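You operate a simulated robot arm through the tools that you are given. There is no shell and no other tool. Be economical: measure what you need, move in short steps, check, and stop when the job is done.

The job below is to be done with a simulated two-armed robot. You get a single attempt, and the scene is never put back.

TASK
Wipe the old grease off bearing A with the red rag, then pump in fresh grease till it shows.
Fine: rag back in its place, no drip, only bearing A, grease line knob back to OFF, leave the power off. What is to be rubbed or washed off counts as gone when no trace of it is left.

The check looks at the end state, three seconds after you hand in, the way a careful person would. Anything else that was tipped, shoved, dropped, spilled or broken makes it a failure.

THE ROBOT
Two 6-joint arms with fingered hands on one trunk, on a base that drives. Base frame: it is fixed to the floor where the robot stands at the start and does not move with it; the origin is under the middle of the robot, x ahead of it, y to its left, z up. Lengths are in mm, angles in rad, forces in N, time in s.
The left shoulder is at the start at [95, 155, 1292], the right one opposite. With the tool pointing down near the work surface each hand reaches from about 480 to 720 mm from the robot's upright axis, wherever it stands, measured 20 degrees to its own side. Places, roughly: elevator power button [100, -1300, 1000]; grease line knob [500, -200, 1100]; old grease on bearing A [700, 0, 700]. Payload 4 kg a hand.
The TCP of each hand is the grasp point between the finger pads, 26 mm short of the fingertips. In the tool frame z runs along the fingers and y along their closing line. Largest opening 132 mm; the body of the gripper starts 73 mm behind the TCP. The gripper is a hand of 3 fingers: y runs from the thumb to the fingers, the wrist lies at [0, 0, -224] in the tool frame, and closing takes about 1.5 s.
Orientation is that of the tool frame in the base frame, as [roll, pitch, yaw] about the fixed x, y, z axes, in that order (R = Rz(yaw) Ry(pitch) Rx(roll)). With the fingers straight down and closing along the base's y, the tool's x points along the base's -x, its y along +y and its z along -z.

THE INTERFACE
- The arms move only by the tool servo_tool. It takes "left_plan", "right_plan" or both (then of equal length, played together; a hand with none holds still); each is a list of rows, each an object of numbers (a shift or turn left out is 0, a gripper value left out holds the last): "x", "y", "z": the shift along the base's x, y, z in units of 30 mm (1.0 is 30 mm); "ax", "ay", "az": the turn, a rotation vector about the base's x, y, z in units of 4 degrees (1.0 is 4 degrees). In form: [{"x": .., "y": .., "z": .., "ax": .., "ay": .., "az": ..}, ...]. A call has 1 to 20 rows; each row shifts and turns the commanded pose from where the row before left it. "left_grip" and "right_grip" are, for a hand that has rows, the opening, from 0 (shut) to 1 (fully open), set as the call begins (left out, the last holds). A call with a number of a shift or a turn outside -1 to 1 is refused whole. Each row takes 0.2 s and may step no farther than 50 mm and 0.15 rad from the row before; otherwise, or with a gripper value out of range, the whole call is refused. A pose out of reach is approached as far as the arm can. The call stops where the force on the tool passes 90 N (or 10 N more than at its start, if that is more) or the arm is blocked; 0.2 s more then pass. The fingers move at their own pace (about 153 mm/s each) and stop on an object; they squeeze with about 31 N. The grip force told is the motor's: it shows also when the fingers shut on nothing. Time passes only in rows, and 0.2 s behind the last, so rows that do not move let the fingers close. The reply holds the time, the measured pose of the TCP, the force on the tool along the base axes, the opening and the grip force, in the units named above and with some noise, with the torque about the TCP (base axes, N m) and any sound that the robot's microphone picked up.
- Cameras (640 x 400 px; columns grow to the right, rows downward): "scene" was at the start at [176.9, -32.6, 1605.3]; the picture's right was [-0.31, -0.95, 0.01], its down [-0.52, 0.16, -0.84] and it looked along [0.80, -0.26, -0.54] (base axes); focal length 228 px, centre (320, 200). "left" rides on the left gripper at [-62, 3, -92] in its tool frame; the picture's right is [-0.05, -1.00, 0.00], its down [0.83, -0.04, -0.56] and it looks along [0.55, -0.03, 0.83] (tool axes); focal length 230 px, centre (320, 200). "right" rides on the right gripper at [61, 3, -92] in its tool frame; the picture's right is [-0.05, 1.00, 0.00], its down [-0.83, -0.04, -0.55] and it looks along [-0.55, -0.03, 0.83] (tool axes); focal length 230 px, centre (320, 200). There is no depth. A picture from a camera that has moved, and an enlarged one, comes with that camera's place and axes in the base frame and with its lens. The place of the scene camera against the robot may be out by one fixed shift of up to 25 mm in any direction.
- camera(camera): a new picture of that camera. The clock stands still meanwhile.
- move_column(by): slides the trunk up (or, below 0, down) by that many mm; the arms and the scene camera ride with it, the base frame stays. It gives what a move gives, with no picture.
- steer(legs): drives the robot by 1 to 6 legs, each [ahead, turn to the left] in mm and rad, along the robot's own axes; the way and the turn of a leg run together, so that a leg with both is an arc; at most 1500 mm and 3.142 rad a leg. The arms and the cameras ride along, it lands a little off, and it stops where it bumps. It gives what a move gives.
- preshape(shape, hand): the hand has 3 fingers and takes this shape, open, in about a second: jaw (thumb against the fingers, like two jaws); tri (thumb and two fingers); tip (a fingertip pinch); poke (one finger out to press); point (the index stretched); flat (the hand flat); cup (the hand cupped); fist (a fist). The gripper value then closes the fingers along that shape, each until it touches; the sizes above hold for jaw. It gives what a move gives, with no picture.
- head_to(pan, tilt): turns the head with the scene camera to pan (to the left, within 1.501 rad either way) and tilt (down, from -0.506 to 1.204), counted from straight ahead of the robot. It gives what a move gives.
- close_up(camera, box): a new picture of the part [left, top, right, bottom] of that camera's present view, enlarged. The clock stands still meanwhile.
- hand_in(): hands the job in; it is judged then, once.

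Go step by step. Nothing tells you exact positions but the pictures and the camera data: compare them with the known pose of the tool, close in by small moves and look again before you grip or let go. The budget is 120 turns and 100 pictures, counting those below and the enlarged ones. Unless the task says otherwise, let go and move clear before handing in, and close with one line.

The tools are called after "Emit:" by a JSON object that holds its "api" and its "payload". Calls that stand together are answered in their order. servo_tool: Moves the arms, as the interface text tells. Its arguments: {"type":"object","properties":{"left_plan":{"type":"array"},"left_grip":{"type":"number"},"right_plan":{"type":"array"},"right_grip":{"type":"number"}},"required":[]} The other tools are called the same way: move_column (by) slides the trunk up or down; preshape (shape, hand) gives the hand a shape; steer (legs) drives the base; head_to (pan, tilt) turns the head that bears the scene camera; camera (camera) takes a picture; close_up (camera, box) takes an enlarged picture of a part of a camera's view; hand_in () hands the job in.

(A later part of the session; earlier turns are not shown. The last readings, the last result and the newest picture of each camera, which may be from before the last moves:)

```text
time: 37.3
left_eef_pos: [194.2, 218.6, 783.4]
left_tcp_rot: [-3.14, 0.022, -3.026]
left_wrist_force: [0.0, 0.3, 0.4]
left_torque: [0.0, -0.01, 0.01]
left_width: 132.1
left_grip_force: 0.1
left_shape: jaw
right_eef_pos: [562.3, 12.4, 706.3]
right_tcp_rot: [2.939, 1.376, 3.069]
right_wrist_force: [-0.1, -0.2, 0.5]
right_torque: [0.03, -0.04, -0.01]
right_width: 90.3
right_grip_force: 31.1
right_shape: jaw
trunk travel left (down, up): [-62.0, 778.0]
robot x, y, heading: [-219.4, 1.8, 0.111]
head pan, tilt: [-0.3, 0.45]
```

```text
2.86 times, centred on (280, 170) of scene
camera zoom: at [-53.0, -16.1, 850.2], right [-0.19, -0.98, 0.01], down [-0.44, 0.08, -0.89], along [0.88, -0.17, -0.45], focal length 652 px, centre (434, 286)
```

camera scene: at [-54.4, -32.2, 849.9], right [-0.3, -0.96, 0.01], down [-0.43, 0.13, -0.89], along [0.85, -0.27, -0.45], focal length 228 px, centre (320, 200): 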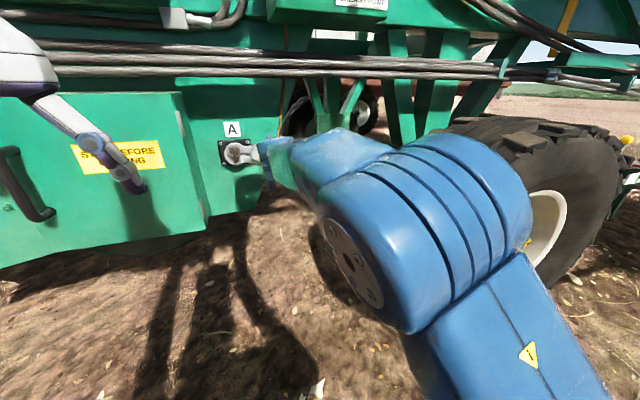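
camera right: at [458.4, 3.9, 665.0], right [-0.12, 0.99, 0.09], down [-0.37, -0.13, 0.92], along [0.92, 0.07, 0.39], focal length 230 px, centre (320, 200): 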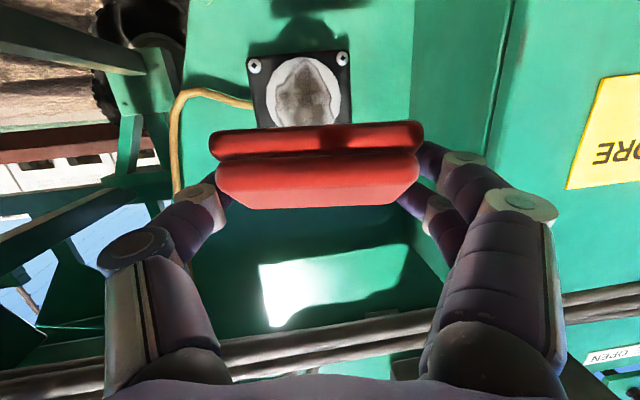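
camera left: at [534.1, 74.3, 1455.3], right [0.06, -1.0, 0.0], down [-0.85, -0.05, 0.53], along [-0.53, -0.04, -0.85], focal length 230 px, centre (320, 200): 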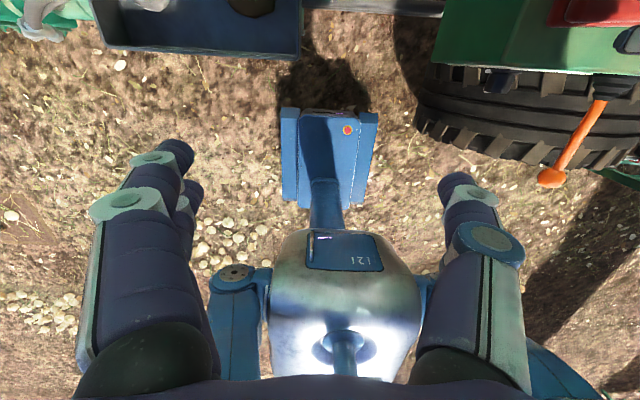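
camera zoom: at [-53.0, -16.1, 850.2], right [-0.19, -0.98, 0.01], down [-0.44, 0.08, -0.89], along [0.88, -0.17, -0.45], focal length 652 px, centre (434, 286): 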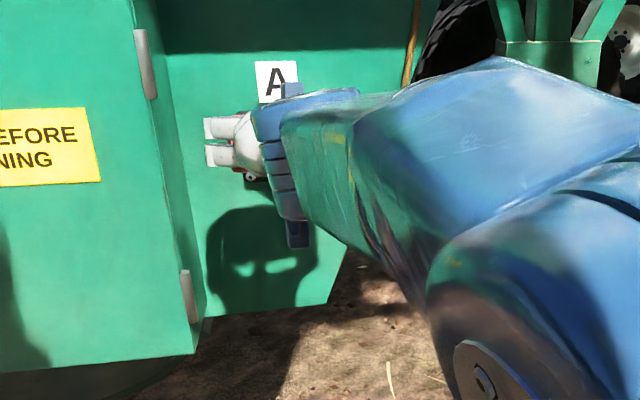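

Aligned in y. Now lower the hand about 45 mm and push forward in small steps.

Emit:
{"api": "servo_tool", "payload": {"right_plan": [{"z": -0.4, "x": 0.3}, {"z": -0.4, "x": 0.3}, {"z": -0.4, "x": 0.3}, {"z": -0.4, "x": 0.3}, {}, {}]}}

Emit:
{"api": "camera", "payload": {"camera": "right"}}

```text
time: 38.7
left_eef_pos: [192.9, 219.6, 776.2]
left_tcp_rot: [-3.14, -0.007, -3.024]
left_wrist_force: [0.2, 0.6, -0.9]
left_torque: [0.0, -0.01, 0.01]
left_width: 132.0
left_grip_force: 0.0
left_shape: jaw
right_eef_pos: [589.3, 10.8, 673.5]
right_tcp_rot: [2.918, 1.389, 3.046]
right_wrist_force: [-0.5, 0.3, -0.8]
right_torque: [-0.01, -0.03, -0.01]
right_width: 90.0
right_grip_force: 30.8
right_shape: jaw
trunk travel left (down, up): [-62.0, 778.0]
robot x, y, heading: [-217.9, 0.4, 0.114]
head pan, tilt: [-0.3, 0.45]
```

```text
63 pictures are left
camera right: at [485.7, 3.4, 629.9], right [-0.12, 0.99, 0.09], down [-0.39, -0.13, 0.91], along [0.91, 0.07, 0.4], focal length 230 px, centre (320, 200)
```

right: 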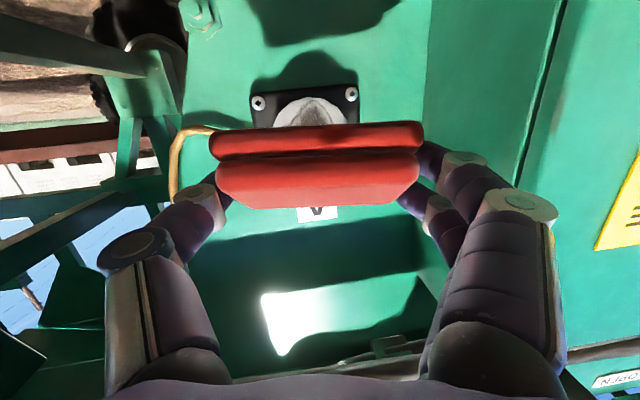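

Emit:
{"api": "servo_tool", "payload": {"right_plan": [{"z": -0.25, "x": 0.4}, {"z": -0.25, "x": 0.4}, {"x": 0.3}, {"x": 0.3}, {"x": 0.2}, {"x": 0.2}, {}]}}

Emit:
{"api": "camera", "payload": {"camera": "right"}}

```text
time: 40.3
left_eef_pos: [190.8, 219.4, 777.5]
left_tcp_rot: [-3.138, -0.002, -3.025]
left_wrist_force: [0.0, -0.2, 0.0]
left_torque: [-0.01, 0.02, -0.02]
left_width: 131.8
left_grip_force: 0.1
left_shape: jaw
right_eef_pos: [637.2, 12.6, 660.9]
right_tcp_rot: [2.913, 1.401, 3.047]
right_wrist_force: [-42.8, 2.6, -1.2]
right_torque: [-0.04, 0.34, -1.11]
right_width: 90.7
right_grip_force: 31.0
right_shape: jaw
right hand out of reach, approached as far as the arm can: row 6
trunk travel left (down, up): [-62.0, 778.0]
robot x, y, heading: [-216.5, 0.5, 0.108]
head pan, tilt: [-0.3, 0.45]
```

```text
62 pictures are left
camera right: at [535.7, 3.8, 616.9], right [-0.12, 0.99, 0.09], down [-0.4, -0.13, 0.91], along [0.91, 0.07, 0.41], focal length 230 px, centre (320, 200)
```

right: 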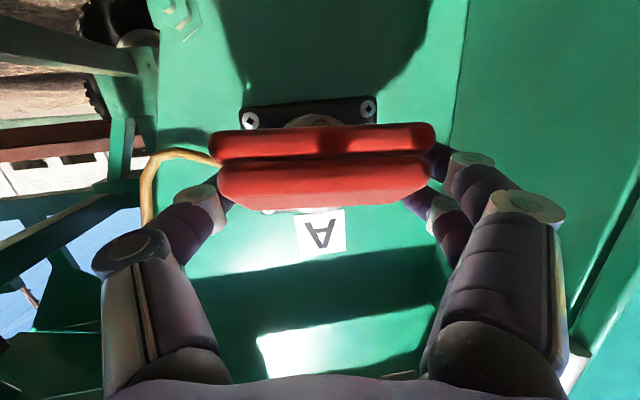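

In contact (43 N). Now scrub up/down and sideways.

Emit:
{"api": "servo_tool", "payload": {"right_plan": [{"x": -0.2, "az": -0.5}, {"z": -0.5}, {"z": -0.5}, {"z": 0.5}, {"z": 0.5}, {"z": 0.5}, {"z": 0.5}, {"z": -0.5}, {"z": -0.5}, {"y": 0.4}, {"y": -0.4}, {"y": -0.4}, {"y": 0.4}, {"z": -0.5}, {"z": -0.5}, {"z": 0.5}, {"z": 0.5}, {}]}}

Emit:
{"api": "servo_tool", "payload": {"right_plan": [{"x": -0.7}, {"x": -0.7}, {"x": -0.7, "z": 0.5}, {"x": -0.5, "z": 0.7}, {}]}}

Emit:
{"api": "camera", "payload": {"camera": "right"}}

```text
time: 44.1
left_eef_pos: [193.6, 219.6, 776.6]
left_tcp_rot: [-3.141, -0.008, -3.026]
left_wrist_force: [0.5, 0.6, 0.0]
left_torque: [-0.03, -0.04, 0.0]
left_width: 131.7
left_grip_force: 0.0
left_shape: jaw
right_eef_pos: [620.9, 6.3, 645.3]
right_tcp_rot: [2.927, 1.391, 3.02]
right_wrist_force: [0.0, 0.2, -0.5]
right_torque: [0.05, 0.03, 0.0]
right_width: 89.9
right_grip_force: 30.9
right_shape: jaw
right hand out of reach, approached as far as the arm can: row 6, 7
trunk travel left (down, up): [-62.0, 778.0]
robot x, y, heading: [-220.7, -2.5, 0.104]
head pan, tilt: [-0.3, 0.45]
```

```text
time: 45.3
left_eef_pos: [193.8, 220.1, 775.5]
left_tcp_rot: [-3.139, -0.009, -3.024]
left_wrist_force: [0.1, 0.7, 0.0]
left_torque: [-0.01, -0.02, 0.0]
left_width: 131.9
left_grip_force: 0.1
left_shape: jaw
right_eef_pos: [546.2, -9.8, 685.1]
right_tcp_rot: [2.748, 1.379, 2.831]
right_wrist_force: [0.1, -0.6, -0.8]
right_torque: [0.02, 0.03, 0.0]
right_width: 89.6
right_grip_force: 31.4
right_shape: jaw
trunk travel left (down, up): [-62.0, 778.0]
robot x, y, heading: [-219.8, 0.6, 0.108]
head pan, tilt: [-0.3, 0.45]
```

```text
61 pictures are left
camera right: at [443.3, -11.3, 642.3], right [-0.07, 0.99, 0.12], down [-0.39, -0.14, 0.91], along [0.92, 0.01, 0.4], focal length 230 px, centre (320, 200)
```

right: 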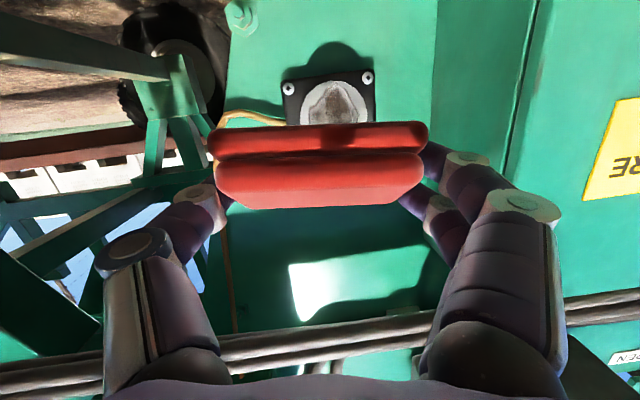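

Grease is thinner but remains; contact was lost as the arm was at full reach. I'll drive 40 mm closer and scrub with firmer pressure.

Emit:
{"api": "steer", "payload": {"legs": [[40, 0]]}}

Emit:
{"api": "close_up", "payload": {"camera": "right", "box": [240, 50, 440, 150]}}

Emit:
{"api": "servo_tool", "payload": {"right_plan": [{"x": 0.4, "y": 0.2}, {"x": 0.4, "y": 0.2}, {"x": 0.4, "z": -0.2}, {"x": 0.3, "z": -0.2}, {"x": 0.2}, {"x": 0.2}, {"x": 0.2}, {}]}}

```text
time: 46.1
left_eef_pos: [232.1, 223.7, 776.0]
left_tcp_rot: [-3.139, -0.007, -3.024]
left_wrist_force: [-0.4, 0.5, 0.4]
left_torque: [-0.01, -0.01, 0.0]
left_width: 132.0
left_grip_force: 0.0
left_shape: jaw
right_eef_pos: [585.5, -5.4, 689.2]
right_tcp_rot: [2.741, 1.386, 2.825]
right_wrist_force: [0.5, -0.2, -0.5]
right_torque: [0.01, 0.03, -0.03]
right_width: 89.9
right_grip_force: 30.6
right_shape: jaw
trunk travel left (down, up): [-62.0, 778.0]
robot x, y, heading: [-180.3, 5.9, 0.105]
head pan, tilt: [-0.3, 0.45]
```

```text
3.20 times, centred on (340, 100) of right
camera zoom: at [482.8, -6.4, 645.2], right [-0.07, 0.99, 0.12], down [-0.4, -0.14, 0.91], along [0.92, 0.01, 0.4], focal length 736 px, centre (256, 520)
```

zoom: 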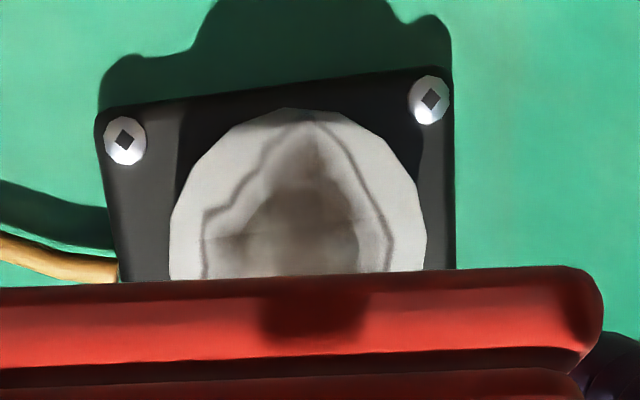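

```text
time: 48.0
left_eef_pos: [230.5, 224.4, 768.0]
left_tcp_rot: [-3.138, -0.034, -3.025]
left_wrist_force: [0.0, 0.0, -0.7]
left_torque: [0.0, 0.0, 0.01]
left_width: 131.9
left_grip_force: 0.1
left_shape: jaw
right_eef_pos: [636.7, 8.8, 692.3]
right_tcp_rot: [2.714, 1.401, 2.8]
right_wrist_force: [-15.3, 4.8, -4.5]
right_torque: [0.05, 0.29, -0.05]
right_width: 90.0
right_grip_force: 31.3
right_shape: jaw
trunk travel left (down, up): [-62.0, 778.0]
robot x, y, heading: [-182.1, 5.0, 0.107]
head pan, tilt: [-0.3, 0.45]
```

It's fading. Scrubbing now with sustained pressure.

Emit:
{"api": "servo_tool", "payload": {"right_plan": [{"x": 0.3}, {"z": -0.5}, {"z": -0.5}, {"z": -0.5}, {"z": -0.5}, {"z": -0.4}, {"z": 0.5}, {"z": 0.5}, {"z": 0.5}, {"z": 0.5}, {"z": -0.5}, {"z": -0.5}, {"z": -0.5}, {"z": -0.5}, {"z": 0.5}, {"z": 0.5}, {}]}}

```text
time: 51.5
left_eef_pos: [230.7, 223.3, 768.6]
left_tcp_rot: [-3.141, -0.037, -3.024]
left_wrist_force: [1.6, 0.2, 0.0]
left_torque: [-0.01, 0.0, -0.01]
left_width: 131.8
left_grip_force: 0.0
left_shape: jaw
right_eef_pos: [647.0, 7.2, 649.4]
right_tcp_rot: [2.707, 1.401, 2.79]
right_wrist_force: [-5.0, 0.9, -1.4]
right_torque: [0.01, 0.16, -0.01]
right_width: 88.4
right_grip_force: 30.4
right_shape: jaw
trunk travel left (down, up): [-62.0, 778.0]
robot x, y, heading: [-179.9, 2.5, 0.103]
head pan, tilt: [-0.3, 0.45]
```

Emit:
{"api": "servo_tool", "payload": {"right_plan": [{"x": 0.3}, {"z": 0.5}, {"z": 0.5}, {"z": 0.3}, {"z": -0.5}, {"z": -0.5}, {"z": -0.5}, {"z": -0.5}, {"z": -0.3}, {"z": 0.5}, {"z": 0.5}, {"z": 0.5}, {"z": 0.5}, {"z": 0.3}, {"z": -0.5}, {"z": -0.5}, {"z": -0.5}, {"z": -0.5}, {"z": 0.5}, {"z": 0.5}]}}

Emit:
{"api": "servo_tool", "payload": {"right_plan": [{"x": -0.7}, {"x": -0.7}, {"x": -0.7}, {}]}}

Emit:
{"api": "camera", "payload": {"camera": "right"}}

```text
time: 55.8
left_eef_pos: [232.1, 224.1, 768.0]
left_tcp_rot: [-3.139, -0.036, -3.023]
left_wrist_force: [0.1, 0.1, 0.5]
left_torque: [-0.01, 0.02, -0.04]
left_width: 131.9
left_grip_force: 0.0
left_shape: jaw
right_eef_pos: [657.6, 8.4, 658.3]
right_tcp_rot: [2.711, 1.399, 2.797]
right_wrist_force: [-12.1, -0.1, -5.0]
right_torque: [0.1, 0.2, -0.23]
right_width: 77.8
right_grip_force: 31.3
right_shape: jaw
trunk travel left (down, up): [-62.0, 778.0]
robot x, y, heading: [-178.5, 2.3, 0.109]
head pan, tilt: [-0.3, 0.45]
```

```text
time: 56.8
left_eef_pos: [232.0, 223.1, 767.2]
left_tcp_rot: [-3.14, -0.036, -3.023]
left_wrist_force: [-0.1, 0.2, -0.6]
left_torque: [-0.03, -0.02, 0.01]
left_width: 132.0
left_grip_force: 0.0
left_shape: jaw
right_eef_pos: [598.2, -12.2, 663.0]
right_tcp_rot: [2.517, 1.379, 2.585]
right_wrist_force: [0.0, 0.0, -1.0]
right_torque: [-0.02, -0.01, 0.0]
right_width: 77.7
right_grip_force: 31.3
right_shape: jaw
trunk travel left (down, up): [-62.0, 778.0]
robot x, y, heading: [-175.5, 4.0, 0.115]
head pan, tilt: [-0.3, 0.45]
```

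```text
59 pictures are left
camera right: at [495.5, -9.8, 617.6], right [-0.05, 0.99, 0.16], down [-0.41, -0.17, 0.9], along [0.91, -0.02, 0.41], focal length 230 px, centre (320, 200)
```

right: 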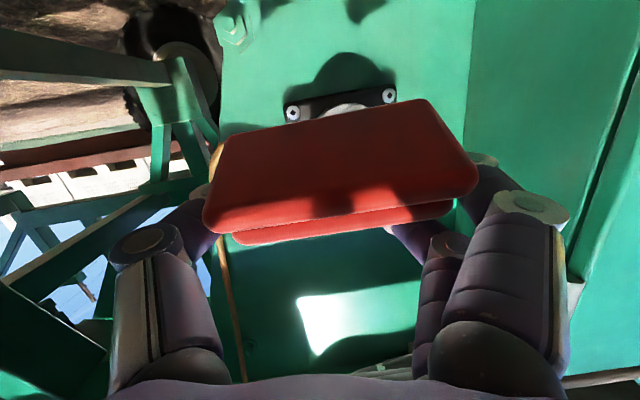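

The rag pivoted in the grip (width 78 now) but is still held. I'll raise the hand a little to view the hub and rag.

Emit:
{"api": "servo_tool", "payload": {"right_plan": [{"z": 0.5, "x": -0.2}, {"z": 0.5}, {"z": 0.4}, {}]}}

Emit:
{"api": "close_up", "payload": {"camera": "right", "box": [180, 20, 500, 260]}}

Emit:
{"api": "close_up", "payload": {"camera": "scene", "box": [180, 80, 400, 260]}}

```text
time: 57.8
left_eef_pos: [231.2, 223.1, 767.1]
left_tcp_rot: [-3.14, -0.037, -3.025]
left_wrist_force: [-0.1, -0.3, -0.7]
left_torque: [0.0, -0.01, 0.0]
left_width: 132.1
left_grip_force: 0.0
left_shape: jaw
right_eef_pos: [589.2, -3.1, 703.6]
right_tcp_rot: [2.592, 1.392, 2.668]
right_wrist_force: [0.3, 0.1, -0.8]
right_torque: [-0.01, 0.03, -0.02]
right_width: 77.8
right_grip_force: 31.0
right_shape: jaw
trunk travel left (down, up): [-62.0, 778.0]
robot x, y, heading: [-179.3, 6.4, 0.109]
head pan, tilt: [-0.3, 0.45]
```

```text
1.67 times, centred on (340, 140) of right
camera zoom: at [487.4, -2.3, 659.3], right [-0.06, 0.99, 0.14], down [-0.41, -0.16, 0.9], along [0.91, -0.01, 0.42], focal length 384 px, centre (287, 300)
```

zoom: 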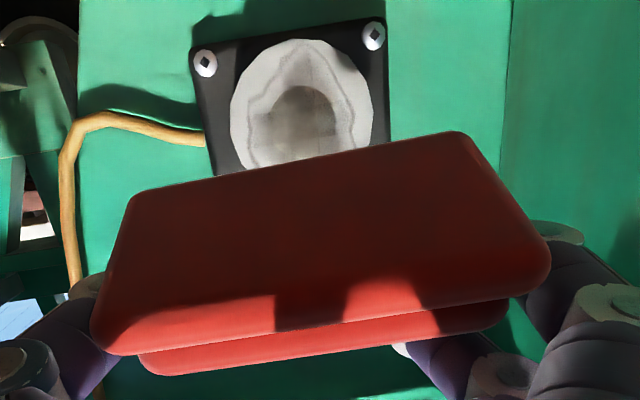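

```text
2.22 times, centred on (290, 170) of scene
camera zoom: at [-12.3, -11.6, 850.0], right [-0.19, -0.98, 0.01], down [-0.44, 0.08, -0.89], along [0.88, -0.17, -0.45], focal length 507 px, centre (387, 267)
```

zoom: 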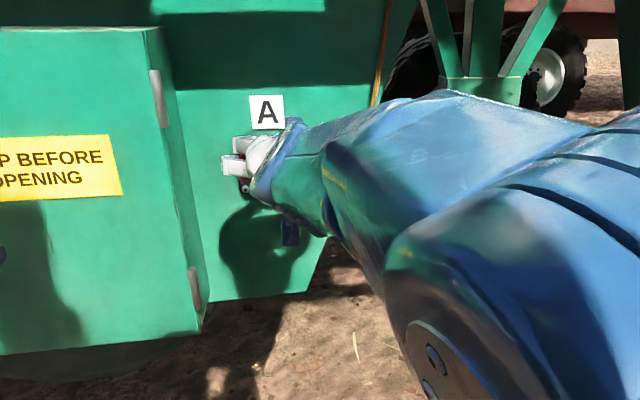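

Only faint traces remain. I'll make gentler strokes with lighter pressure, higher because the rag edge now points forward-down.

Emit:
{"api": "servo_tool", "payload": {"right_plan": [{"x": 0.4, "y": 0.2}, {"x": 0.4, "y": 0.2}, {"x": 0.3}, {"x": 0.2}, {"x": 0.15}, {"x": 0.1}, {}]}}

Emit:
{"api": "camera", "payload": {"camera": "right"}}

```text
time: 59.4
left_eef_pos: [232.9, 221.8, 767.7]
left_tcp_rot: [-3.14, -0.035, -3.025]
left_wrist_force: [0.8, 0.2, -0.7]
left_torque: [0.01, 0.01, -0.02]
left_width: 131.9
left_grip_force: 0.1
left_shape: jaw
right_eef_pos: [633.4, 14.6, 701.8]
right_tcp_rot: [2.671, 1.398, 2.749]
right_wrist_force: [0.1, -0.4, -0.3]
right_torque: [0.01, 0.0, -0.02]
right_width: 77.6
right_grip_force: 31.0
right_shape: jaw
trunk travel left (down, up): [-62.0, 778.0]
robot x, y, heading: [-184.6, 0.5, 0.107]
head pan, tilt: [-0.3, 0.45]
```

```text
56 pictures are left
camera right: at [532.4, 14.0, 656.7], right [-0.06, 0.99, 0.13], down [-0.41, -0.14, 0.9], along [0.91, 0.01, 0.42], focal length 230 px, centre (320, 200)
```

right: 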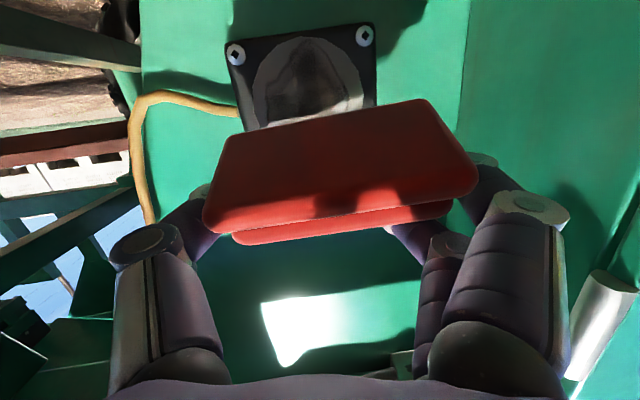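

Emit:
{"api": "servo_tool", "payload": {"right_plan": [{"x": 0.2, "z": -0.3}, {"x": 0.2, "z": -0.3}, {"x": 0.15}, {"x": 0.15}, {}]}}

```text
time: 60.5
left_eef_pos: [230.7, 222.8, 768.3]
left_tcp_rot: [-3.141, -0.036, -3.025]
left_wrist_force: [0.4, 0.7, 0.1]
left_torque: [0.01, 0.0, 0.0]
left_width: 131.8
left_grip_force: 0.0
left_shape: jaw
right_eef_pos: [655.3, 18.6, 681.2]
right_tcp_rot: [2.71, 1.399, 2.795]
right_wrist_force: [-5.0, 1.1, -2.9]
right_torque: [0.1, 0.09, -0.17]
right_width: 77.6
right_grip_force: 30.7
right_shape: jaw
trunk travel left (down, up): [-62.0, 778.0]
robot x, y, heading: [-177.5, 5.4, 0.108]
head pan, tilt: [-0.3, 0.45]
```

Light contact. Stroke up and down gently.

Emit:
{"api": "servo_tool", "payload": {"right_plan": [{"x": 0.1}, {"z": 0.4}, {"z": 0.4}, {"z": 0.3}, {"z": -0.4}, {"z": -0.4}, {"z": -0.4}, {"z": -0.4}, {"z": 0.4}, {"z": 0.4}, {"z": 0.4}, {"z": 0.4}, {"z": -0.4}, {"z": -0.4}, {"z": -0.4}, {"z": -0.4}, {"z": 0.4}, {"z": 0.4}, {"z": 0.2}]}}

Emit:
{"api": "servo_tool", "payload": {"right_plan": [{"x": -0.5}, {"x": -0.7}, {"x": -0.4, "z": 0.5}, {"z": 0.5}, {}]}}

Emit:
{"api": "close_up", "payload": {"camera": "right", "box": [180, 20, 500, 260]}}

```text
time: 64.5
left_eef_pos: [230.4, 223.4, 767.6]
left_tcp_rot: [-3.14, -0.037, -3.023]
left_wrist_force: [-1.1, -0.5, 0.1]
left_torque: [0.01, 0.01, 0.0]
left_width: 131.9
left_grip_force: 0.1
left_shape: jaw
right_eef_pos: [646.3, 14.3, 685.7]
right_tcp_rot: [2.707, 1.401, 2.791]
right_wrist_force: [0.5, -1.1, -0.8]
right_torque: [0.02, -0.01, -0.06]
right_width: 77.6
right_grip_force: 31.1
right_shape: jaw
right hand out of reach, approached as far as the arm can: row 2, 3, 4
trunk travel left (down, up): [-62.0, 778.0]
robot x, y, heading: [-178.6, 6.1, 0.11]
head pan, tilt: [-0.3, 0.45]
```

```text
time: 65.8
left_eef_pos: [232.2, 222.9, 767.7]
left_tcp_rot: [-3.14, -0.036, -3.024]
left_wrist_force: [-0.6, -0.2, 0.4]
left_torque: [-0.03, 0.02, -0.01]
left_width: 131.9
left_grip_force: 0.0
left_shape: jaw
right_eef_pos: [597.6, 5.5, 718.6]
right_tcp_rot: [2.629, 1.397, 2.706]
right_wrist_force: [0.0, 0.4, -0.7]
right_torque: [-0.02, 0.01, -0.02]
right_width: 77.8
right_grip_force: 31.0
right_shape: jaw
trunk travel left (down, up): [-62.0, 778.0]
robot x, y, heading: [-178.5, 1.2, 0.109]
head pan, tilt: [-0.3, 0.45]
```

```text
1.67 times, centred on (340, 140) of right
camera zoom: at [496.4, 5.1, 672.7], right [-0.06, 0.99, 0.14], down [-0.41, -0.15, 0.9], along [0.91, 0.0, 0.42], focal length 384 px, centre (287, 300)
```

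zoom: 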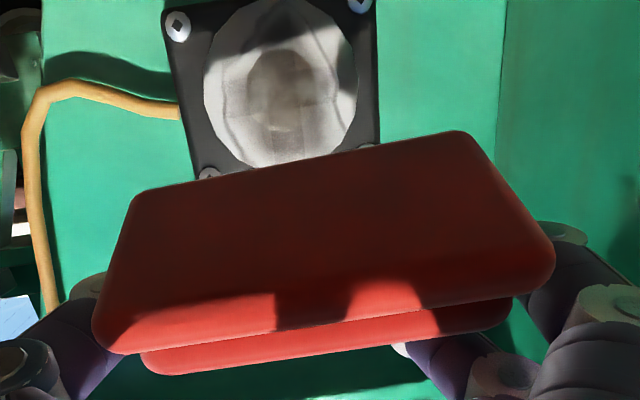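

Fading further. Drive 25 mm closer for reach and repeat.

Emit:
{"api": "steer", "payload": {"legs": [[25, 0]]}}

Emit:
{"api": "servo_tool", "payload": {"right_plan": [{"x": 0.3, "z": -0.4}, {"x": 0.3, "z": -0.4}, {"x": 0.15}, {"x": 0.15}, {}]}}

```text
time: 66.6
left_eef_pos: [256.5, 225.9, 767.2]
left_tcp_rot: [-3.138, -0.035, -3.024]
left_wrist_force: [-0.1, 0.8, 0.1]
left_torque: [0.01, -0.02, -0.01]
left_width: 131.8
left_grip_force: 0.0
left_shape: jaw
right_eef_pos: [624.4, 7.9, 718.5]
right_tcp_rot: [2.627, 1.396, 2.704]
right_wrist_force: [-0.3, 0.1, -1.2]
right_torque: [0.0, -0.02, -0.02]
right_width: 77.7
right_grip_force: 30.6
right_shape: jaw
trunk travel left (down, up): [-62.0, 778.0]
robot x, y, heading: [-154.4, 7.4, 0.112]
head pan, tilt: [-0.3, 0.45]
```

```text
time: 67.8
left_eef_pos: [254.3, 226.0, 760.2]
left_tcp_rot: [-3.14, -0.066, -3.025]
left_wrist_force: [0.8, 0.2, 0.3]
left_torque: [-0.02, -0.02, 0.04]
left_width: 131.8
left_grip_force: 0.0
left_shape: jaw
right_eef_pos: [640.5, 8.1, 708.5]
right_tcp_rot: [2.582, 1.409, 2.661]
right_wrist_force: [0.6, 0.2, -0.2]
right_torque: [-0.02, -0.02, 0.02]
right_width: 77.8
right_grip_force: 30.9
right_shape: jaw
trunk travel left (down, up): [-62.0, 778.0]
robot x, y, heading: [-152.9, 8.6, 0.11]
head pan, tilt: [-0.3, 0.45]
```

Emit:
{"api": "servo_tool", "payload": {"right_plan": [{"x": 0.3, "z": -0.3, "y": 0.2}, {"x": 0.2, "z": -0.3}, {"x": 0.15}, {"x": 0.1}, {}]}}

```text
time: 69.0
left_eef_pos: [250.9, 224.4, 760.6]
left_tcp_rot: [-3.14, -0.062, -3.025]
left_wrist_force: [0.4, 0.5, -0.4]
left_torque: [0.0, 0.02, 0.01]
left_width: 131.9
left_grip_force: 0.1
left_shape: jaw
right_eef_pos: [659.9, 12.2, 693.3]
right_tcp_rot: [2.551, 1.412, 2.628]
right_wrist_force: [-28.3, -6.4, 1.8]
right_torque: [-0.13, 0.17, -0.67]
right_width: 77.1
right_grip_force: 31.0
right_shape: jaw
trunk travel left (down, up): [-62.0, 778.0]
robot x, y, heading: [-154.2, 6.4, 0.108]
head pan, tilt: [-0.3, 0.45]
```

Emit:
{"api": "servo_tool", "payload": {"right_plan": [{"x": -0.1, "z": -0.3}, {"z": -0.4}, {"z": -0.4}, {"z": 0.4}, {"z": 0.4}, {"z": 0.4}, {"z": 0.4}, {"z": -0.4}, {"z": -0.4}, {"z": -0.4}, {"z": -0.4}, {"z": 0.4, "y": 0.2}, {"z": 0.4}, {"z": 0.4}, {"z": 0.4, "y": -0.2}, {"z": -0.4}, {"z": -0.4}, {"z": -0.4}, {}]}}

Emit:
{"api": "servo_tool", "payload": {"right_plan": [{"x": -0.5}, {"x": -0.7}, {"x": -0.5, "z": 0.5}, {"z": 0.6}, {}]}}

Emit:
{"api": "close_up", "payload": {"camera": "right", "box": [180, 20, 500, 260]}}

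```text
time: 73.0
left_eef_pos: [253.8, 226.1, 760.4]
left_tcp_rot: [-3.139, -0.065, -3.026]
left_wrist_force: [0.0, -0.7, 0.4]
left_torque: [0.0, -0.02, 0.0]
left_width: 132.0
left_grip_force: 0.0
left_shape: jaw
right_eef_pos: [659.7, 7.9, 673.9]
right_tcp_rot: [2.508, 1.409, 2.58]
right_wrist_force: [-2.4, 0.0, 1.5]
right_torque: [0.01, -0.05, 0.04]
right_width: 35.4
right_grip_force: 30.6
right_shape: jaw
trunk travel left (down, up): [-62.0, 778.0]
robot x, y, heading: [-155.8, 5.9, 0.107]
head pan, tilt: [-0.3, 0.45]
```

```text
time: 74.2
left_eef_pos: [254.6, 226.0, 759.3]
left_tcp_rot: [-3.14, -0.066, -3.023]
left_wrist_force: [0.2, -0.1, -0.1]
left_torque: [0.05, -0.01, 0.02]
left_width: 132.1
left_grip_force: 0.0
left_shape: jaw
right_eef_pos: [611.6, -3.9, 708.2]
right_tcp_rot: [2.411, 1.387, 2.475]
right_wrist_force: [0.0, -0.2, 0.1]
right_torque: [0.01, 0.03, -0.01]
right_width: 35.4
right_grip_force: 30.4
right_shape: jaw
trunk travel left (down, up): [-62.0, 778.0]
robot x, y, heading: [-154.5, 7.2, 0.106]
head pan, tilt: [-0.3, 0.45]
```

```text
1.67 times, centred on (340, 140) of right
camera zoom: at [510.1, 0.4, 661.2], right [-0.05, 0.98, 0.17], down [-0.43, -0.18, 0.89], along [0.9, -0.03, 0.43], focal length 384 px, centre (287, 300)
```

zoom: 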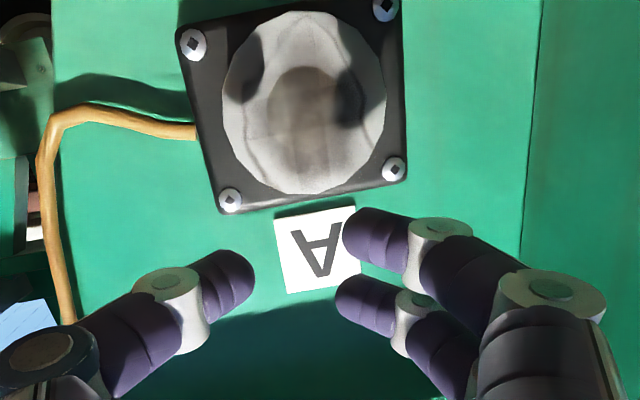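

The rag has slipped out of view. Look for it.

Emit:
{"api": "camera", "payload": {"camera": "right"}}

Emit:
{"api": "head_to", "payload": {"pan": -0.2, "tilt": 0.9}}

Emit:
{"api": "camera", "payload": {"camera": "scene"}}

Emit:
{"api": "camera", "payload": {"camera": "left"}}

```text
53 pictures are left
camera right: at [510.1, 0.4, 661.2], right [-0.05, 0.98, 0.17], down [-0.43, -0.18, 0.89], along [0.9, -0.03, 0.43], focal length 230 px, centre (320, 200)
```

right: 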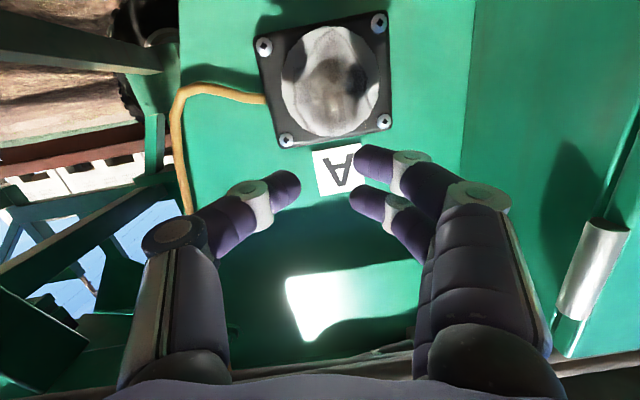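

```text
time: 75.1
left_eef_pos: [254.7, 225.9, 759.3]
left_tcp_rot: [-3.14, -0.065, -3.027]
left_wrist_force: [0.2, -0.4, 0.2]
left_torque: [-0.01, -0.01, -0.01]
left_width: 132.2
left_grip_force: 0.1
left_shape: jaw
right_eef_pos: [610.4, -1.2, 711.6]
right_tcp_rot: [2.394, 1.393, 2.457]
right_wrist_force: [0.4, 0.7, 0.0]
right_torque: [-0.02, 0.0, 0.02]
right_width: 35.3
right_grip_force: 31.2
right_shape: jaw
trunk travel left (down, up): [-62.0, 778.0]
robot x, y, heading: [-156.5, 7.2, 0.107]
head pan, tilt: [-0.201, 0.901]
```

```text
52 pictures are left
camera scene: at [-2.9, 1.6, 812.0], right [-0.09, -1.0, 0.0], down [-0.79, 0.07, -0.61], along [0.6, -0.06, -0.79], focal length 228 px, centre (320, 200)
```

scene: 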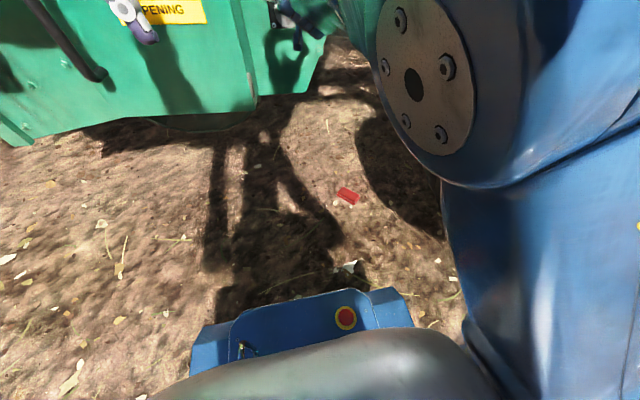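

```text
51 pictures are left
camera left: at [321.9, 237.8, 847.3], right [0.17, -0.99, 0.0], down [-0.78, -0.13, 0.61], along [-0.6, -0.1, -0.79], focal length 230 px, centre (320, 200)
```

left: 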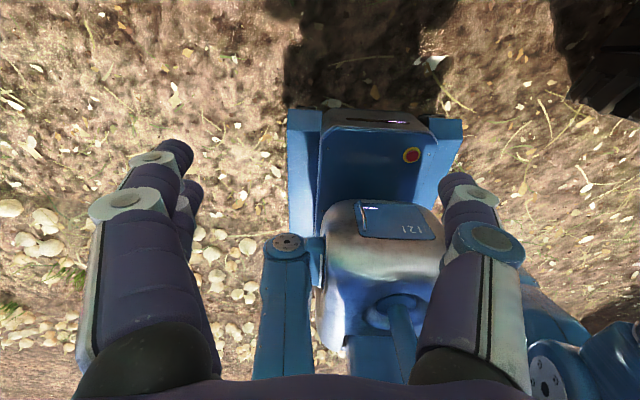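

The rag dropped to the ground near (625,-186,0). I'll back away and survey before picking it up.

Emit:
{"api": "steer", "payload": {"legs": [[-200, 0], [0, -0.107]]}}

Emit:
{"api": "move_column", "payload": {"by": 250}}

Emit:
{"api": "head_to", "payload": {"pan": 0.0, "tilt": 0.7}}

Emit:
{"api": "camera", "payload": {"camera": "scene"}}

Emit:
{"api": "camera", "payload": {"camera": "right"}}

```text
time: 77.2
left_eef_pos: [83.1, 156.7, 777.3]
left_tcp_rot: [-3.139, 0.0, -3.134]
left_wrist_force: [0.9, 0.8, -0.6]
left_torque: [0.0, -0.03, 0.01]
left_width: 132.0
left_grip_force: 0.0
left_shape: jaw
right_eef_pos: [406.9, -107.7, 709.5]
right_tcp_rot: [2.401, 1.39, 2.354]
right_wrist_force: [0.6, -0.6, 0.5]
right_torque: [-0.02, -0.02, 0.03]
right_width: 35.2
right_grip_force: 31.5
right_shape: jaw
trunk travel left (down, up): [-62.0, 778.0]
robot x, y, heading: [-357.0, -13.4, -0.002]
head pan, tilt: [-0.201, 0.901]
```

```text
time: 79.8
left_eef_pos: [85.2, 156.8, 1014.8]
left_tcp_rot: [-3.138, -0.043, -3.137]
left_wrist_force: [-0.3, -0.3, 0.3]
left_torque: [0.05, 0.01, -0.01]
left_width: 132.0
left_grip_force: 0.0
left_shape: jaw
right_eef_pos: [397.2, -112.6, 979.3]
right_tcp_rot: [2.271, 1.392, 2.22]
right_wrist_force: [-0.2, 0.5, 0.4]
right_torque: [0.02, 0.03, 0.02]
right_width: 35.2
right_grip_force: 31.0
right_shape: jaw
trunk travel left (down, up): [-312.0, 528.0]
robot x, y, heading: [-353.2, -13.3, -0.004]
head pan, tilt: [-0.201, 0.901]
```

```text
time: 80.5
left_eef_pos: [84.7, 157.3, 1015.0]
left_tcp_rot: [-3.137, -0.042, -3.135]
left_wrist_force: [0.1, 0.1, 0.3]
left_torque: [0.01, -0.02, -0.03]
left_width: 132.0
left_grip_force: 0.2
left_shape: jaw
right_eef_pos: [397.1, -112.6, 978.2]
right_tcp_rot: [2.271, 1.39, 2.217]
right_wrist_force: [-0.5, -0.7, 0.8]
right_torque: [0.0, 0.0, 0.0]
right_width: 34.8
right_grip_force: 30.9
right_shape: jaw
trunk travel left (down, up): [-312.0, 528.0]
robot x, y, heading: [-356.6, -13.2, -0.01]
head pan, tilt: [0.0, 0.7]
```

```text
50 pictures are left
camera scene: at [-186.2, -20.1, 1077.8], right [-0.01, -1.0, 0.0], down [-0.66, 0.0, -0.75], along [0.75, 0.0, -0.66], focal length 228 px, centre (320, 200)
```

scene: 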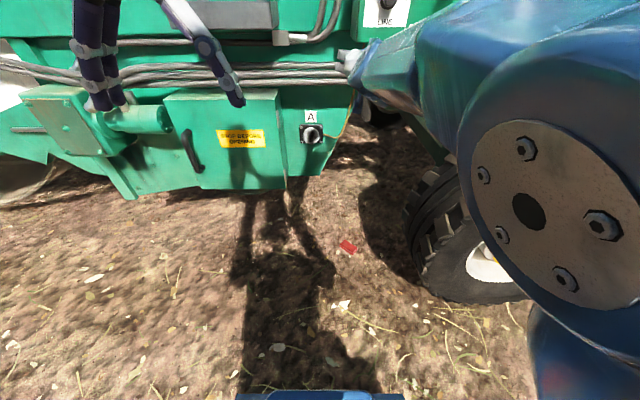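

```text
49 pictures are left
camera right: at [297.8, -97.7, 929.7], right [0.06, 0.98, 0.19], down [-0.46, -0.14, 0.88], along [0.88, -0.14, 0.45], focal length 230 px, centre (320, 200)
```

right: 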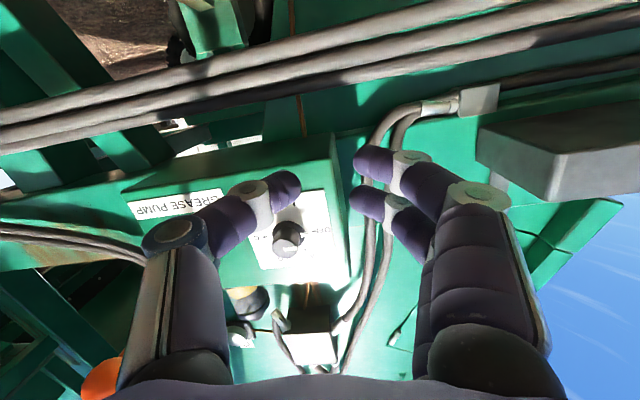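

Rag confirmed at about (624,-183) on the ground; the wheel is right of it, so the left arm is the better one to pick it up. First tuck the right hand (pointing down, closer in) and then lower the trunk.

Emit:
{"api": "servo_tool", "payload": {"right_plan": [{"ay": 1, "x": -0.4, "y": -0.25}, {"ay": 1, "x": -0.4, "y": -0.25}, {"ay": 1, "x": -0.4, "y": -0.25}, {"ay": 1, "x": -0.4, "y": -0.25}, {"ay": 1, "x": -0.4, "y": -0.25}, {"ay": 1, "x": -0.4, "y": -0.25}, {"ay": 1, "x": -0.4, "y": -0.25}, {"ay": 1, "x": -0.4, "y": -0.25}, {"ay": 1, "x": -0.4, "y": -0.25}, {"ay": 1, "x": -0.4, "y": -0.25}, {"ay": 1, "x": -0.4, "y": -0.25}, {"ay": 1, "x": -0.4, "y": -0.25}, {"ay": 1, "x": -0.4, "y": -0.25}, {"ay": 1, "x": -0.4, "y": -0.25}, {"ay": 1, "x": -0.4, "y": -0.25}, {"ay": 1, "x": -0.4, "y": -0.25}, {"ay": 1, "x": -0.4, "y": -0.25}, {"ay": 1, "x": -0.4, "y": -0.25}, {"ay": 1, "x": -0.4}, {}], "right_grip": 1}}

Emit:
{"api": "camera", "payload": {"camera": "scene"}}

```text
time: 84.7
left_eef_pos: [85.1, 157.5, 1015.4]
left_tcp_rot: [-3.138, -0.042, -3.136]
left_wrist_force: [0.2, 0.0, 0.6]
left_torque: [-0.03, 0.02, 0.01]
left_width: 131.9
left_grip_force: 0.1
left_shape: jaw
right_eef_pos: [175.9, -222.8, 956.6]
right_tcp_rot: [3.072, 0.183, 3.027]
right_wrist_force: [-0.4, 0.4, -0.6]
right_torque: [-0.03, -0.02, 0.01]
right_width: 131.9
right_grip_force: 0.0
right_shape: jaw
right hand out of reach, approached as far as the arm can: row 2, 3, 4, 5, 6, 9
trunk travel left (down, up): [-312.0, 528.0]
robot x, y, heading: [-352.2, -14.3, -0.003]
head pan, tilt: [0.0, 0.7]
```

```text
48 pictures are left
camera scene: at [-186.3, -20.1, 1077.9], right [0.0, -1.0, 0.0], down [-0.66, 0.0, -0.75], along [0.75, 0.0, -0.66], focal length 228 px, centre (320, 200)
```

scene: 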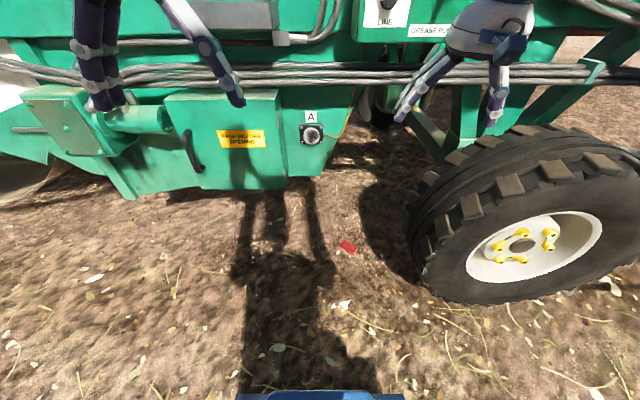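

Wheel is fully visible and clear of the planned path. Lower the trunk, then drive to about (-33,-117) heading -0.45.

Emit:
{"api": "move_column", "payload": {"by": -200}}

Emit:
{"api": "steer", "payload": {"legs": [[0, -0.3], [340, 0], [0, -0.15]]}}

Emit:
{"api": "head_to", "payload": {"pan": 0.2, "tilt": 0.9}}

Emit:
{"api": "camera", "payload": {"camera": "scene"}}

```text
time: 86.9
left_eef_pos: [82.1, 156.5, 819.5]
left_tcp_rot: [-3.139, -0.031, -3.136]
left_wrist_force: [0.7, -0.4, -0.2]
left_torque: [0.04, 0.01, -0.01]
left_width: 132.1
left_grip_force: 0.1
left_shape: jaw
right_eef_pos: [175.6, -223.7, 757.1]
right_tcp_rot: [3.073, 0.185, 3.024]
right_wrist_force: [0.9, 1.2, -0.4]
right_torque: [-0.02, -0.03, 0.03]
right_width: 132.0
right_grip_force: 0.0
right_shape: jaw
trunk travel left (down, up): [-112.0, 728.0]
robot x, y, heading: [-351.8, -15.6, -0.006]
head pan, tilt: [0.0, 0.7]
```

```text
time: 90.8
left_eef_pos: [436.1, -151.1, 836.9]
left_tcp_rot: [-3.132, 0.037, 2.696]
left_wrist_force: [0.3, -0.3, 0.5]
left_torque: [-0.02, -0.02, 0.0]
left_width: 131.7
left_grip_force: 0.1
left_shape: jaw
right_eef_pos: [352.3, -532.6, 758.2]
right_tcp_rot: [3.074, 0.188, 2.573]
right_wrist_force: [4.6, 18.4, 29.2]
right_torque: [-0.89, 0.61, -0.15]
right_width: 128.9
right_grip_force: 0.0
right_shape: jaw
trunk travel left (down, up): [-112.0, 728.0]
robot x, y, heading: [-28.8, -115.4, -0.455]
head pan, tilt: [0.0, 0.7]
```

```text
time: 91.5
left_eef_pos: [435.1, -154.1, 827.5]
left_tcp_rot: [-3.137, 0.001, 2.697]
left_wrist_force: [-0.5, -0.3, 0.4]
left_torque: [-0.01, 0.01, 0.02]
left_width: 131.8
left_grip_force: 0.1
left_shape: jaw
right_eef_pos: [340.5, -530.8, 765.7]
right_tcp_rot: [3.068, 0.203, 2.572]
right_wrist_force: [-0.2, -0.6, 0.7]
right_torque: [-0.03, 0.01, -0.01]
right_width: 131.8
right_grip_force: 0.0
right_shape: jaw
trunk travel left (down, up): [-112.0, 728.0]
robot x, y, heading: [-32.6, -115.7, -0.458]
head pan, tilt: [0.201, 0.901]
```

```text
47 pictures are left
camera scene: at [111.6, -170.4, 861.9], right [-0.26, -0.97, 0.0], down [-0.77, 0.2, -0.61], along [0.59, -0.15, -0.79], focal length 228 px, centre (320, 200)
```

scene: 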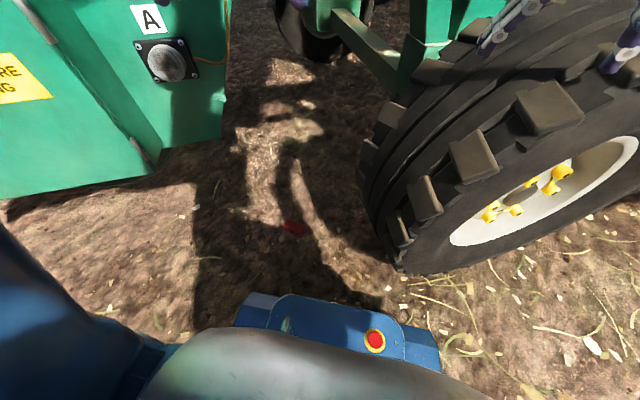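

The right fingers brushed the wheel top. I'll raise the right hand and check.

Emit:
{"api": "servo_tool", "payload": {"right_plan": [{"z": 0.6, "x": -0.3, "y": 0.1}, {"z": 0.6, "x": -0.3, "y": 0.1}, {"z": 0.6}, {"z": 0.6}, {"z": 0.6}, {}]}}

Emit:
{"api": "head_to", "payload": {"pan": -0.3, "tilt": 0.6}}

Emit:
{"api": "camera", "payload": {"camera": "scene"}}

Emit:
{"api": "camera", "payload": {"camera": "left"}}

```text
time: 92.9
left_eef_pos: [434.9, -153.7, 827.6]
left_tcp_rot: [-3.136, 0.003, 2.696]
left_wrist_force: [-0.1, 0.1, 0.6]
left_torque: [0.05, 0.0, 0.0]
left_width: 131.7
left_grip_force: 0.0
left_shape: jaw
right_eef_pos: [323.0, -523.6, 857.9]
right_tcp_rot: [3.069, 0.204, 2.571]
right_wrist_force: [0.0, 0.8, 0.0]
right_torque: [0.01, 0.01, 0.01]
right_width: 131.8
right_grip_force: 0.1
right_shape: jaw
trunk travel left (down, up): [-112.0, 728.0]
robot x, y, heading: [-32.3, -116.0, -0.453]
head pan, tilt: [0.201, 0.901]
```

```text
time: 93.9
left_eef_pos: [435.6, -153.8, 827.6]
left_tcp_rot: [-3.137, 0.003, 2.696]
left_wrist_force: [-0.1, 0.4, -0.1]
left_torque: [-0.01, -0.02, -0.01]
left_width: 132.0
left_grip_force: 0.0
left_shape: jaw
right_eef_pos: [322.4, -523.7, 858.7]
right_tcp_rot: [3.068, 0.203, 2.57]
right_wrist_force: [-0.7, 0.5, 0.4]
right_torque: [0.0, 0.01, -0.02]
right_width: 132.1
right_grip_force: 0.0
right_shape: jaw
trunk travel left (down, up): [-112.0, 728.0]
robot x, y, heading: [-30.7, -113.2, -0.457]
head pan, tilt: [-0.3, 0.6]
```

```text
46 pictures are left
camera scene: at [103.2, -212.1, 886.5], right [-0.69, -0.73, 0.01], down [-0.42, 0.4, -0.81], along [0.59, -0.56, -0.58], focal length 228 px, centre (320, 200)
```

scene: 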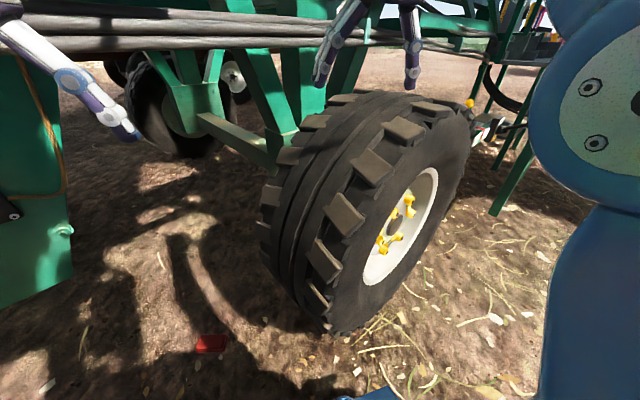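

```text
45 pictures are left
camera left: at [493.0, -176.0, 920.0], right [-0.38, -0.92, 0.01], down [-0.77, 0.32, 0.55], along [-0.51, 0.21, -0.83], focal length 230 px, centre (320, 200)
```

left: 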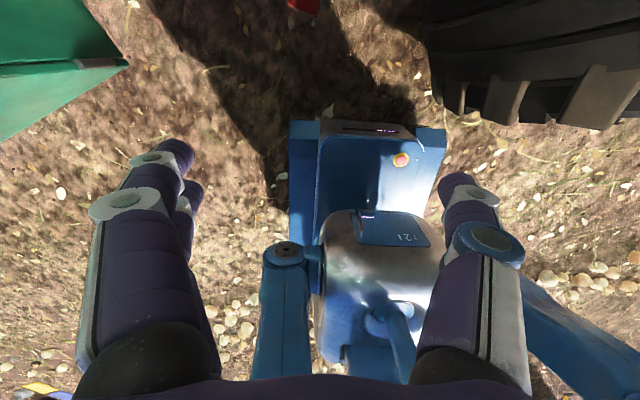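

Right hand is clear. Now lower the trunk 80 mm and bring the left hand out and down toward the rag in stages.

Emit:
{"api": "move_column", "payload": {"by": -80}}

Emit:
{"api": "servo_tool", "payload": {"left_plan": [{"z": -1, "x": 0.3}, {"z": -1, "x": 0.3}, {"z": -1, "x": 0.3}, {"z": -1, "x": 0.3}, {"z": -1, "x": 0.3}, {"z": -1, "x": 0.3}, {"z": -1, "x": 0.3}, {"z": -1, "x": 0.3}, {"z": -1, "x": 0.3}, {"z": -1, "x": 0.3}, {"z": -1, "x": 0.3}, {"z": -1, "x": 0.3}, {"z": -1, "x": 0.3}, {"z": -1, "x": 0.3}, {}, {}]}}

Emit:
{"api": "camera", "payload": {"camera": "left"}}

Emit:
{"api": "head_to", "payload": {"pan": 0.25, "tilt": 0.8}}

Emit:
{"api": "camera", "payload": {"camera": "scene"}}

```text
time: 95.0
left_eef_pos: [434.5, -153.2, 749.4]
left_tcp_rot: [-3.135, 0.008, 2.696]
left_wrist_force: [-0.2, -0.6, 0.0]
left_torque: [0.02, 0.0, 0.0]
left_width: 131.7
left_grip_force: 0.1
left_shape: jaw
right_eef_pos: [322.4, -525.5, 777.0]
right_tcp_rot: [3.066, 0.205, 2.571]
right_wrist_force: [-0.4, -0.2, 0.3]
right_torque: [0.01, 0.02, 0.01]
right_width: 131.9
right_grip_force: 0.1
right_shape: jaw
trunk travel left (down, up): [-32.0, 808.0]
robot x, y, heading: [-28.3, -119.5, -0.459]
head pan, tilt: [-0.3, 0.6]
```

```text
time: 98.4
left_eef_pos: [571.9, -161.1, 356.5]
left_tcp_rot: [-3.136, 0.05, 2.696]
left_wrist_force: [0.1, -0.2, -0.4]
left_torque: [0.03, 0.01, -0.01]
left_width: 132.1
left_grip_force: 0.2
left_shape: jaw
left hand out of reach, approached as far as the arm can: row 1, 2, 3
right_eef_pos: [322.9, -523.7, 778.1]
right_tcp_rot: [3.069, 0.202, 2.571]
right_wrist_force: [-0.5, -1.3, -0.1]
right_torque: [-0.02, 0.0, 0.01]
right_width: 132.0
right_grip_force: 0.1
right_shape: jaw
trunk travel left (down, up): [-32.0, 808.0]
robot x, y, heading: [-29.1, -121.6, -0.458]
head pan, tilt: [-0.3, 0.6]
```

```text
44 pictures are left
camera left: at [625.8, -180.6, 451.4], right [-0.38, -0.92, 0.01], down [-0.79, 0.33, 0.51], along [-0.48, 0.19, -0.86], focal length 230 px, centre (320, 200)
```

left: 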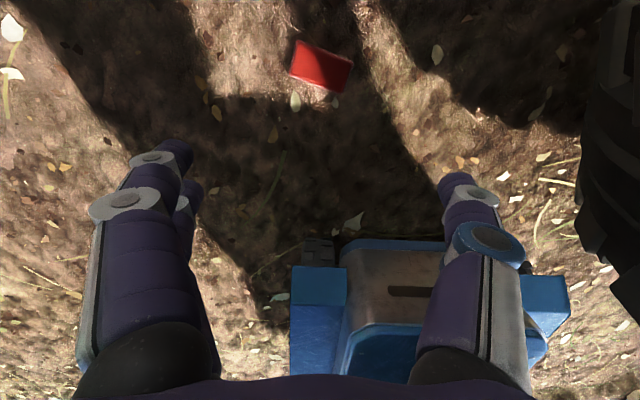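

```text
time: 99.4
left_eef_pos: [572.9, -160.0, 356.7]
left_tcp_rot: [-3.137, 0.052, 2.697]
left_wrist_force: [-0.2, -0.4, 0.2]
left_torque: [-0.03, -0.03, -0.02]
left_width: 131.8
left_grip_force: 0.0
left_shape: jaw
right_eef_pos: [322.5, -524.8, 777.1]
right_tcp_rot: [3.068, 0.203, 2.569]
right_wrist_force: [0.3, 0.8, -0.2]
right_torque: [0.01, 0.02, 0.02]
right_width: 131.8
right_grip_force: 0.1
right_shape: jaw
trunk travel left (down, up): [-32.0, 808.0]
robot x, y, heading: [-30.7, -115.5, -0.458]
head pan, tilt: [0.25, 0.799]
```

```text
43 pictures are left
camera scene: at [116.3, -167.3, 789.8], right [-0.21, -0.98, 0.0], down [-0.71, 0.15, -0.68], along [0.67, -0.14, -0.73], focal length 228 px, centre (320, 200)
```

scene: 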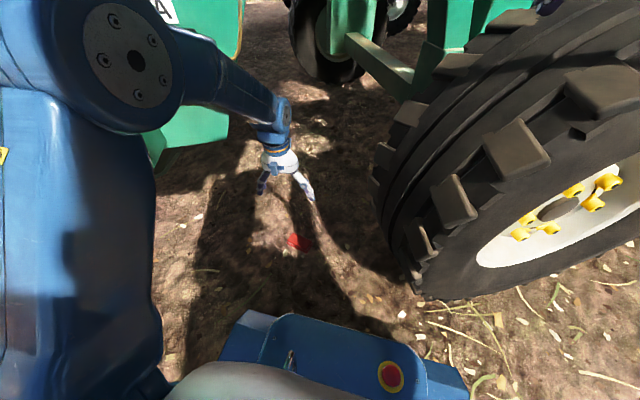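

Rag centre is about (618,-182), long axis at ~48°. I'll rotate the left hand -16° and descend above it.

Emit:
{"api": "servo_tool", "payload": {"left_plan": [{"z": -0.9, "x": 0.2, "y": -0.1, "az": -0.6}, {"z": -0.9, "x": 0.2, "y": -0.1, "az": -0.6}, {"z": -0.9, "x": 0.2, "y": -0.1, "az": -0.6}, {"z": -0.9, "x": 0.2, "y": -0.1, "az": -0.6}, {"z": -0.9, "x": 0.2, "y": -0.1, "az": -0.6}, {"z": -0.9, "x": 0.2, "y": -0.1, "az": -0.6}, {"z": -0.9, "x": 0.2, "y": -0.1, "az": -0.5}, {"z": -0.7, "x": 0.1}, {}, {}]}}

Emit:
{"api": "camera", "payload": {"camera": "left"}}

```text
time: 101.6
left_eef_pos: [616.1, -181.7, 146.4]
left_tcp_rot: [-3.135, 0.051, 2.409]
left_wrist_force: [0.2, 0.2, -0.2]
left_torque: [-0.01, 0.01, -0.01]
left_width: 132.1
left_grip_force: 0.0
left_shape: jaw
right_eef_pos: [323.3, -524.1, 777.9]
right_tcp_rot: [3.068, 0.204, 2.571]
right_wrist_force: [-0.6, -0.3, 0.1]
right_torque: [0.0, 0.01, -0.02]
right_width: 131.7
right_grip_force: 0.0
right_shape: jaw
trunk travel left (down, up): [-32.0, 808.0]
robot x, y, heading: [-30.6, -116.9, -0.456]
head pan, tilt: [0.25, 0.799]
```

```text
42 pictures are left
camera left: at [661.5, -216.0, 241.5], right [-0.63, -0.78, 0.01], down [-0.66, 0.54, 0.51], along [-0.4, 0.32, -0.86], focal length 230 px, centre (320, 200)
```

left: 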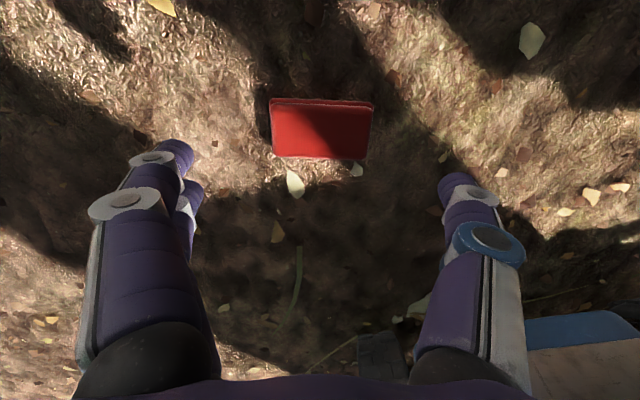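

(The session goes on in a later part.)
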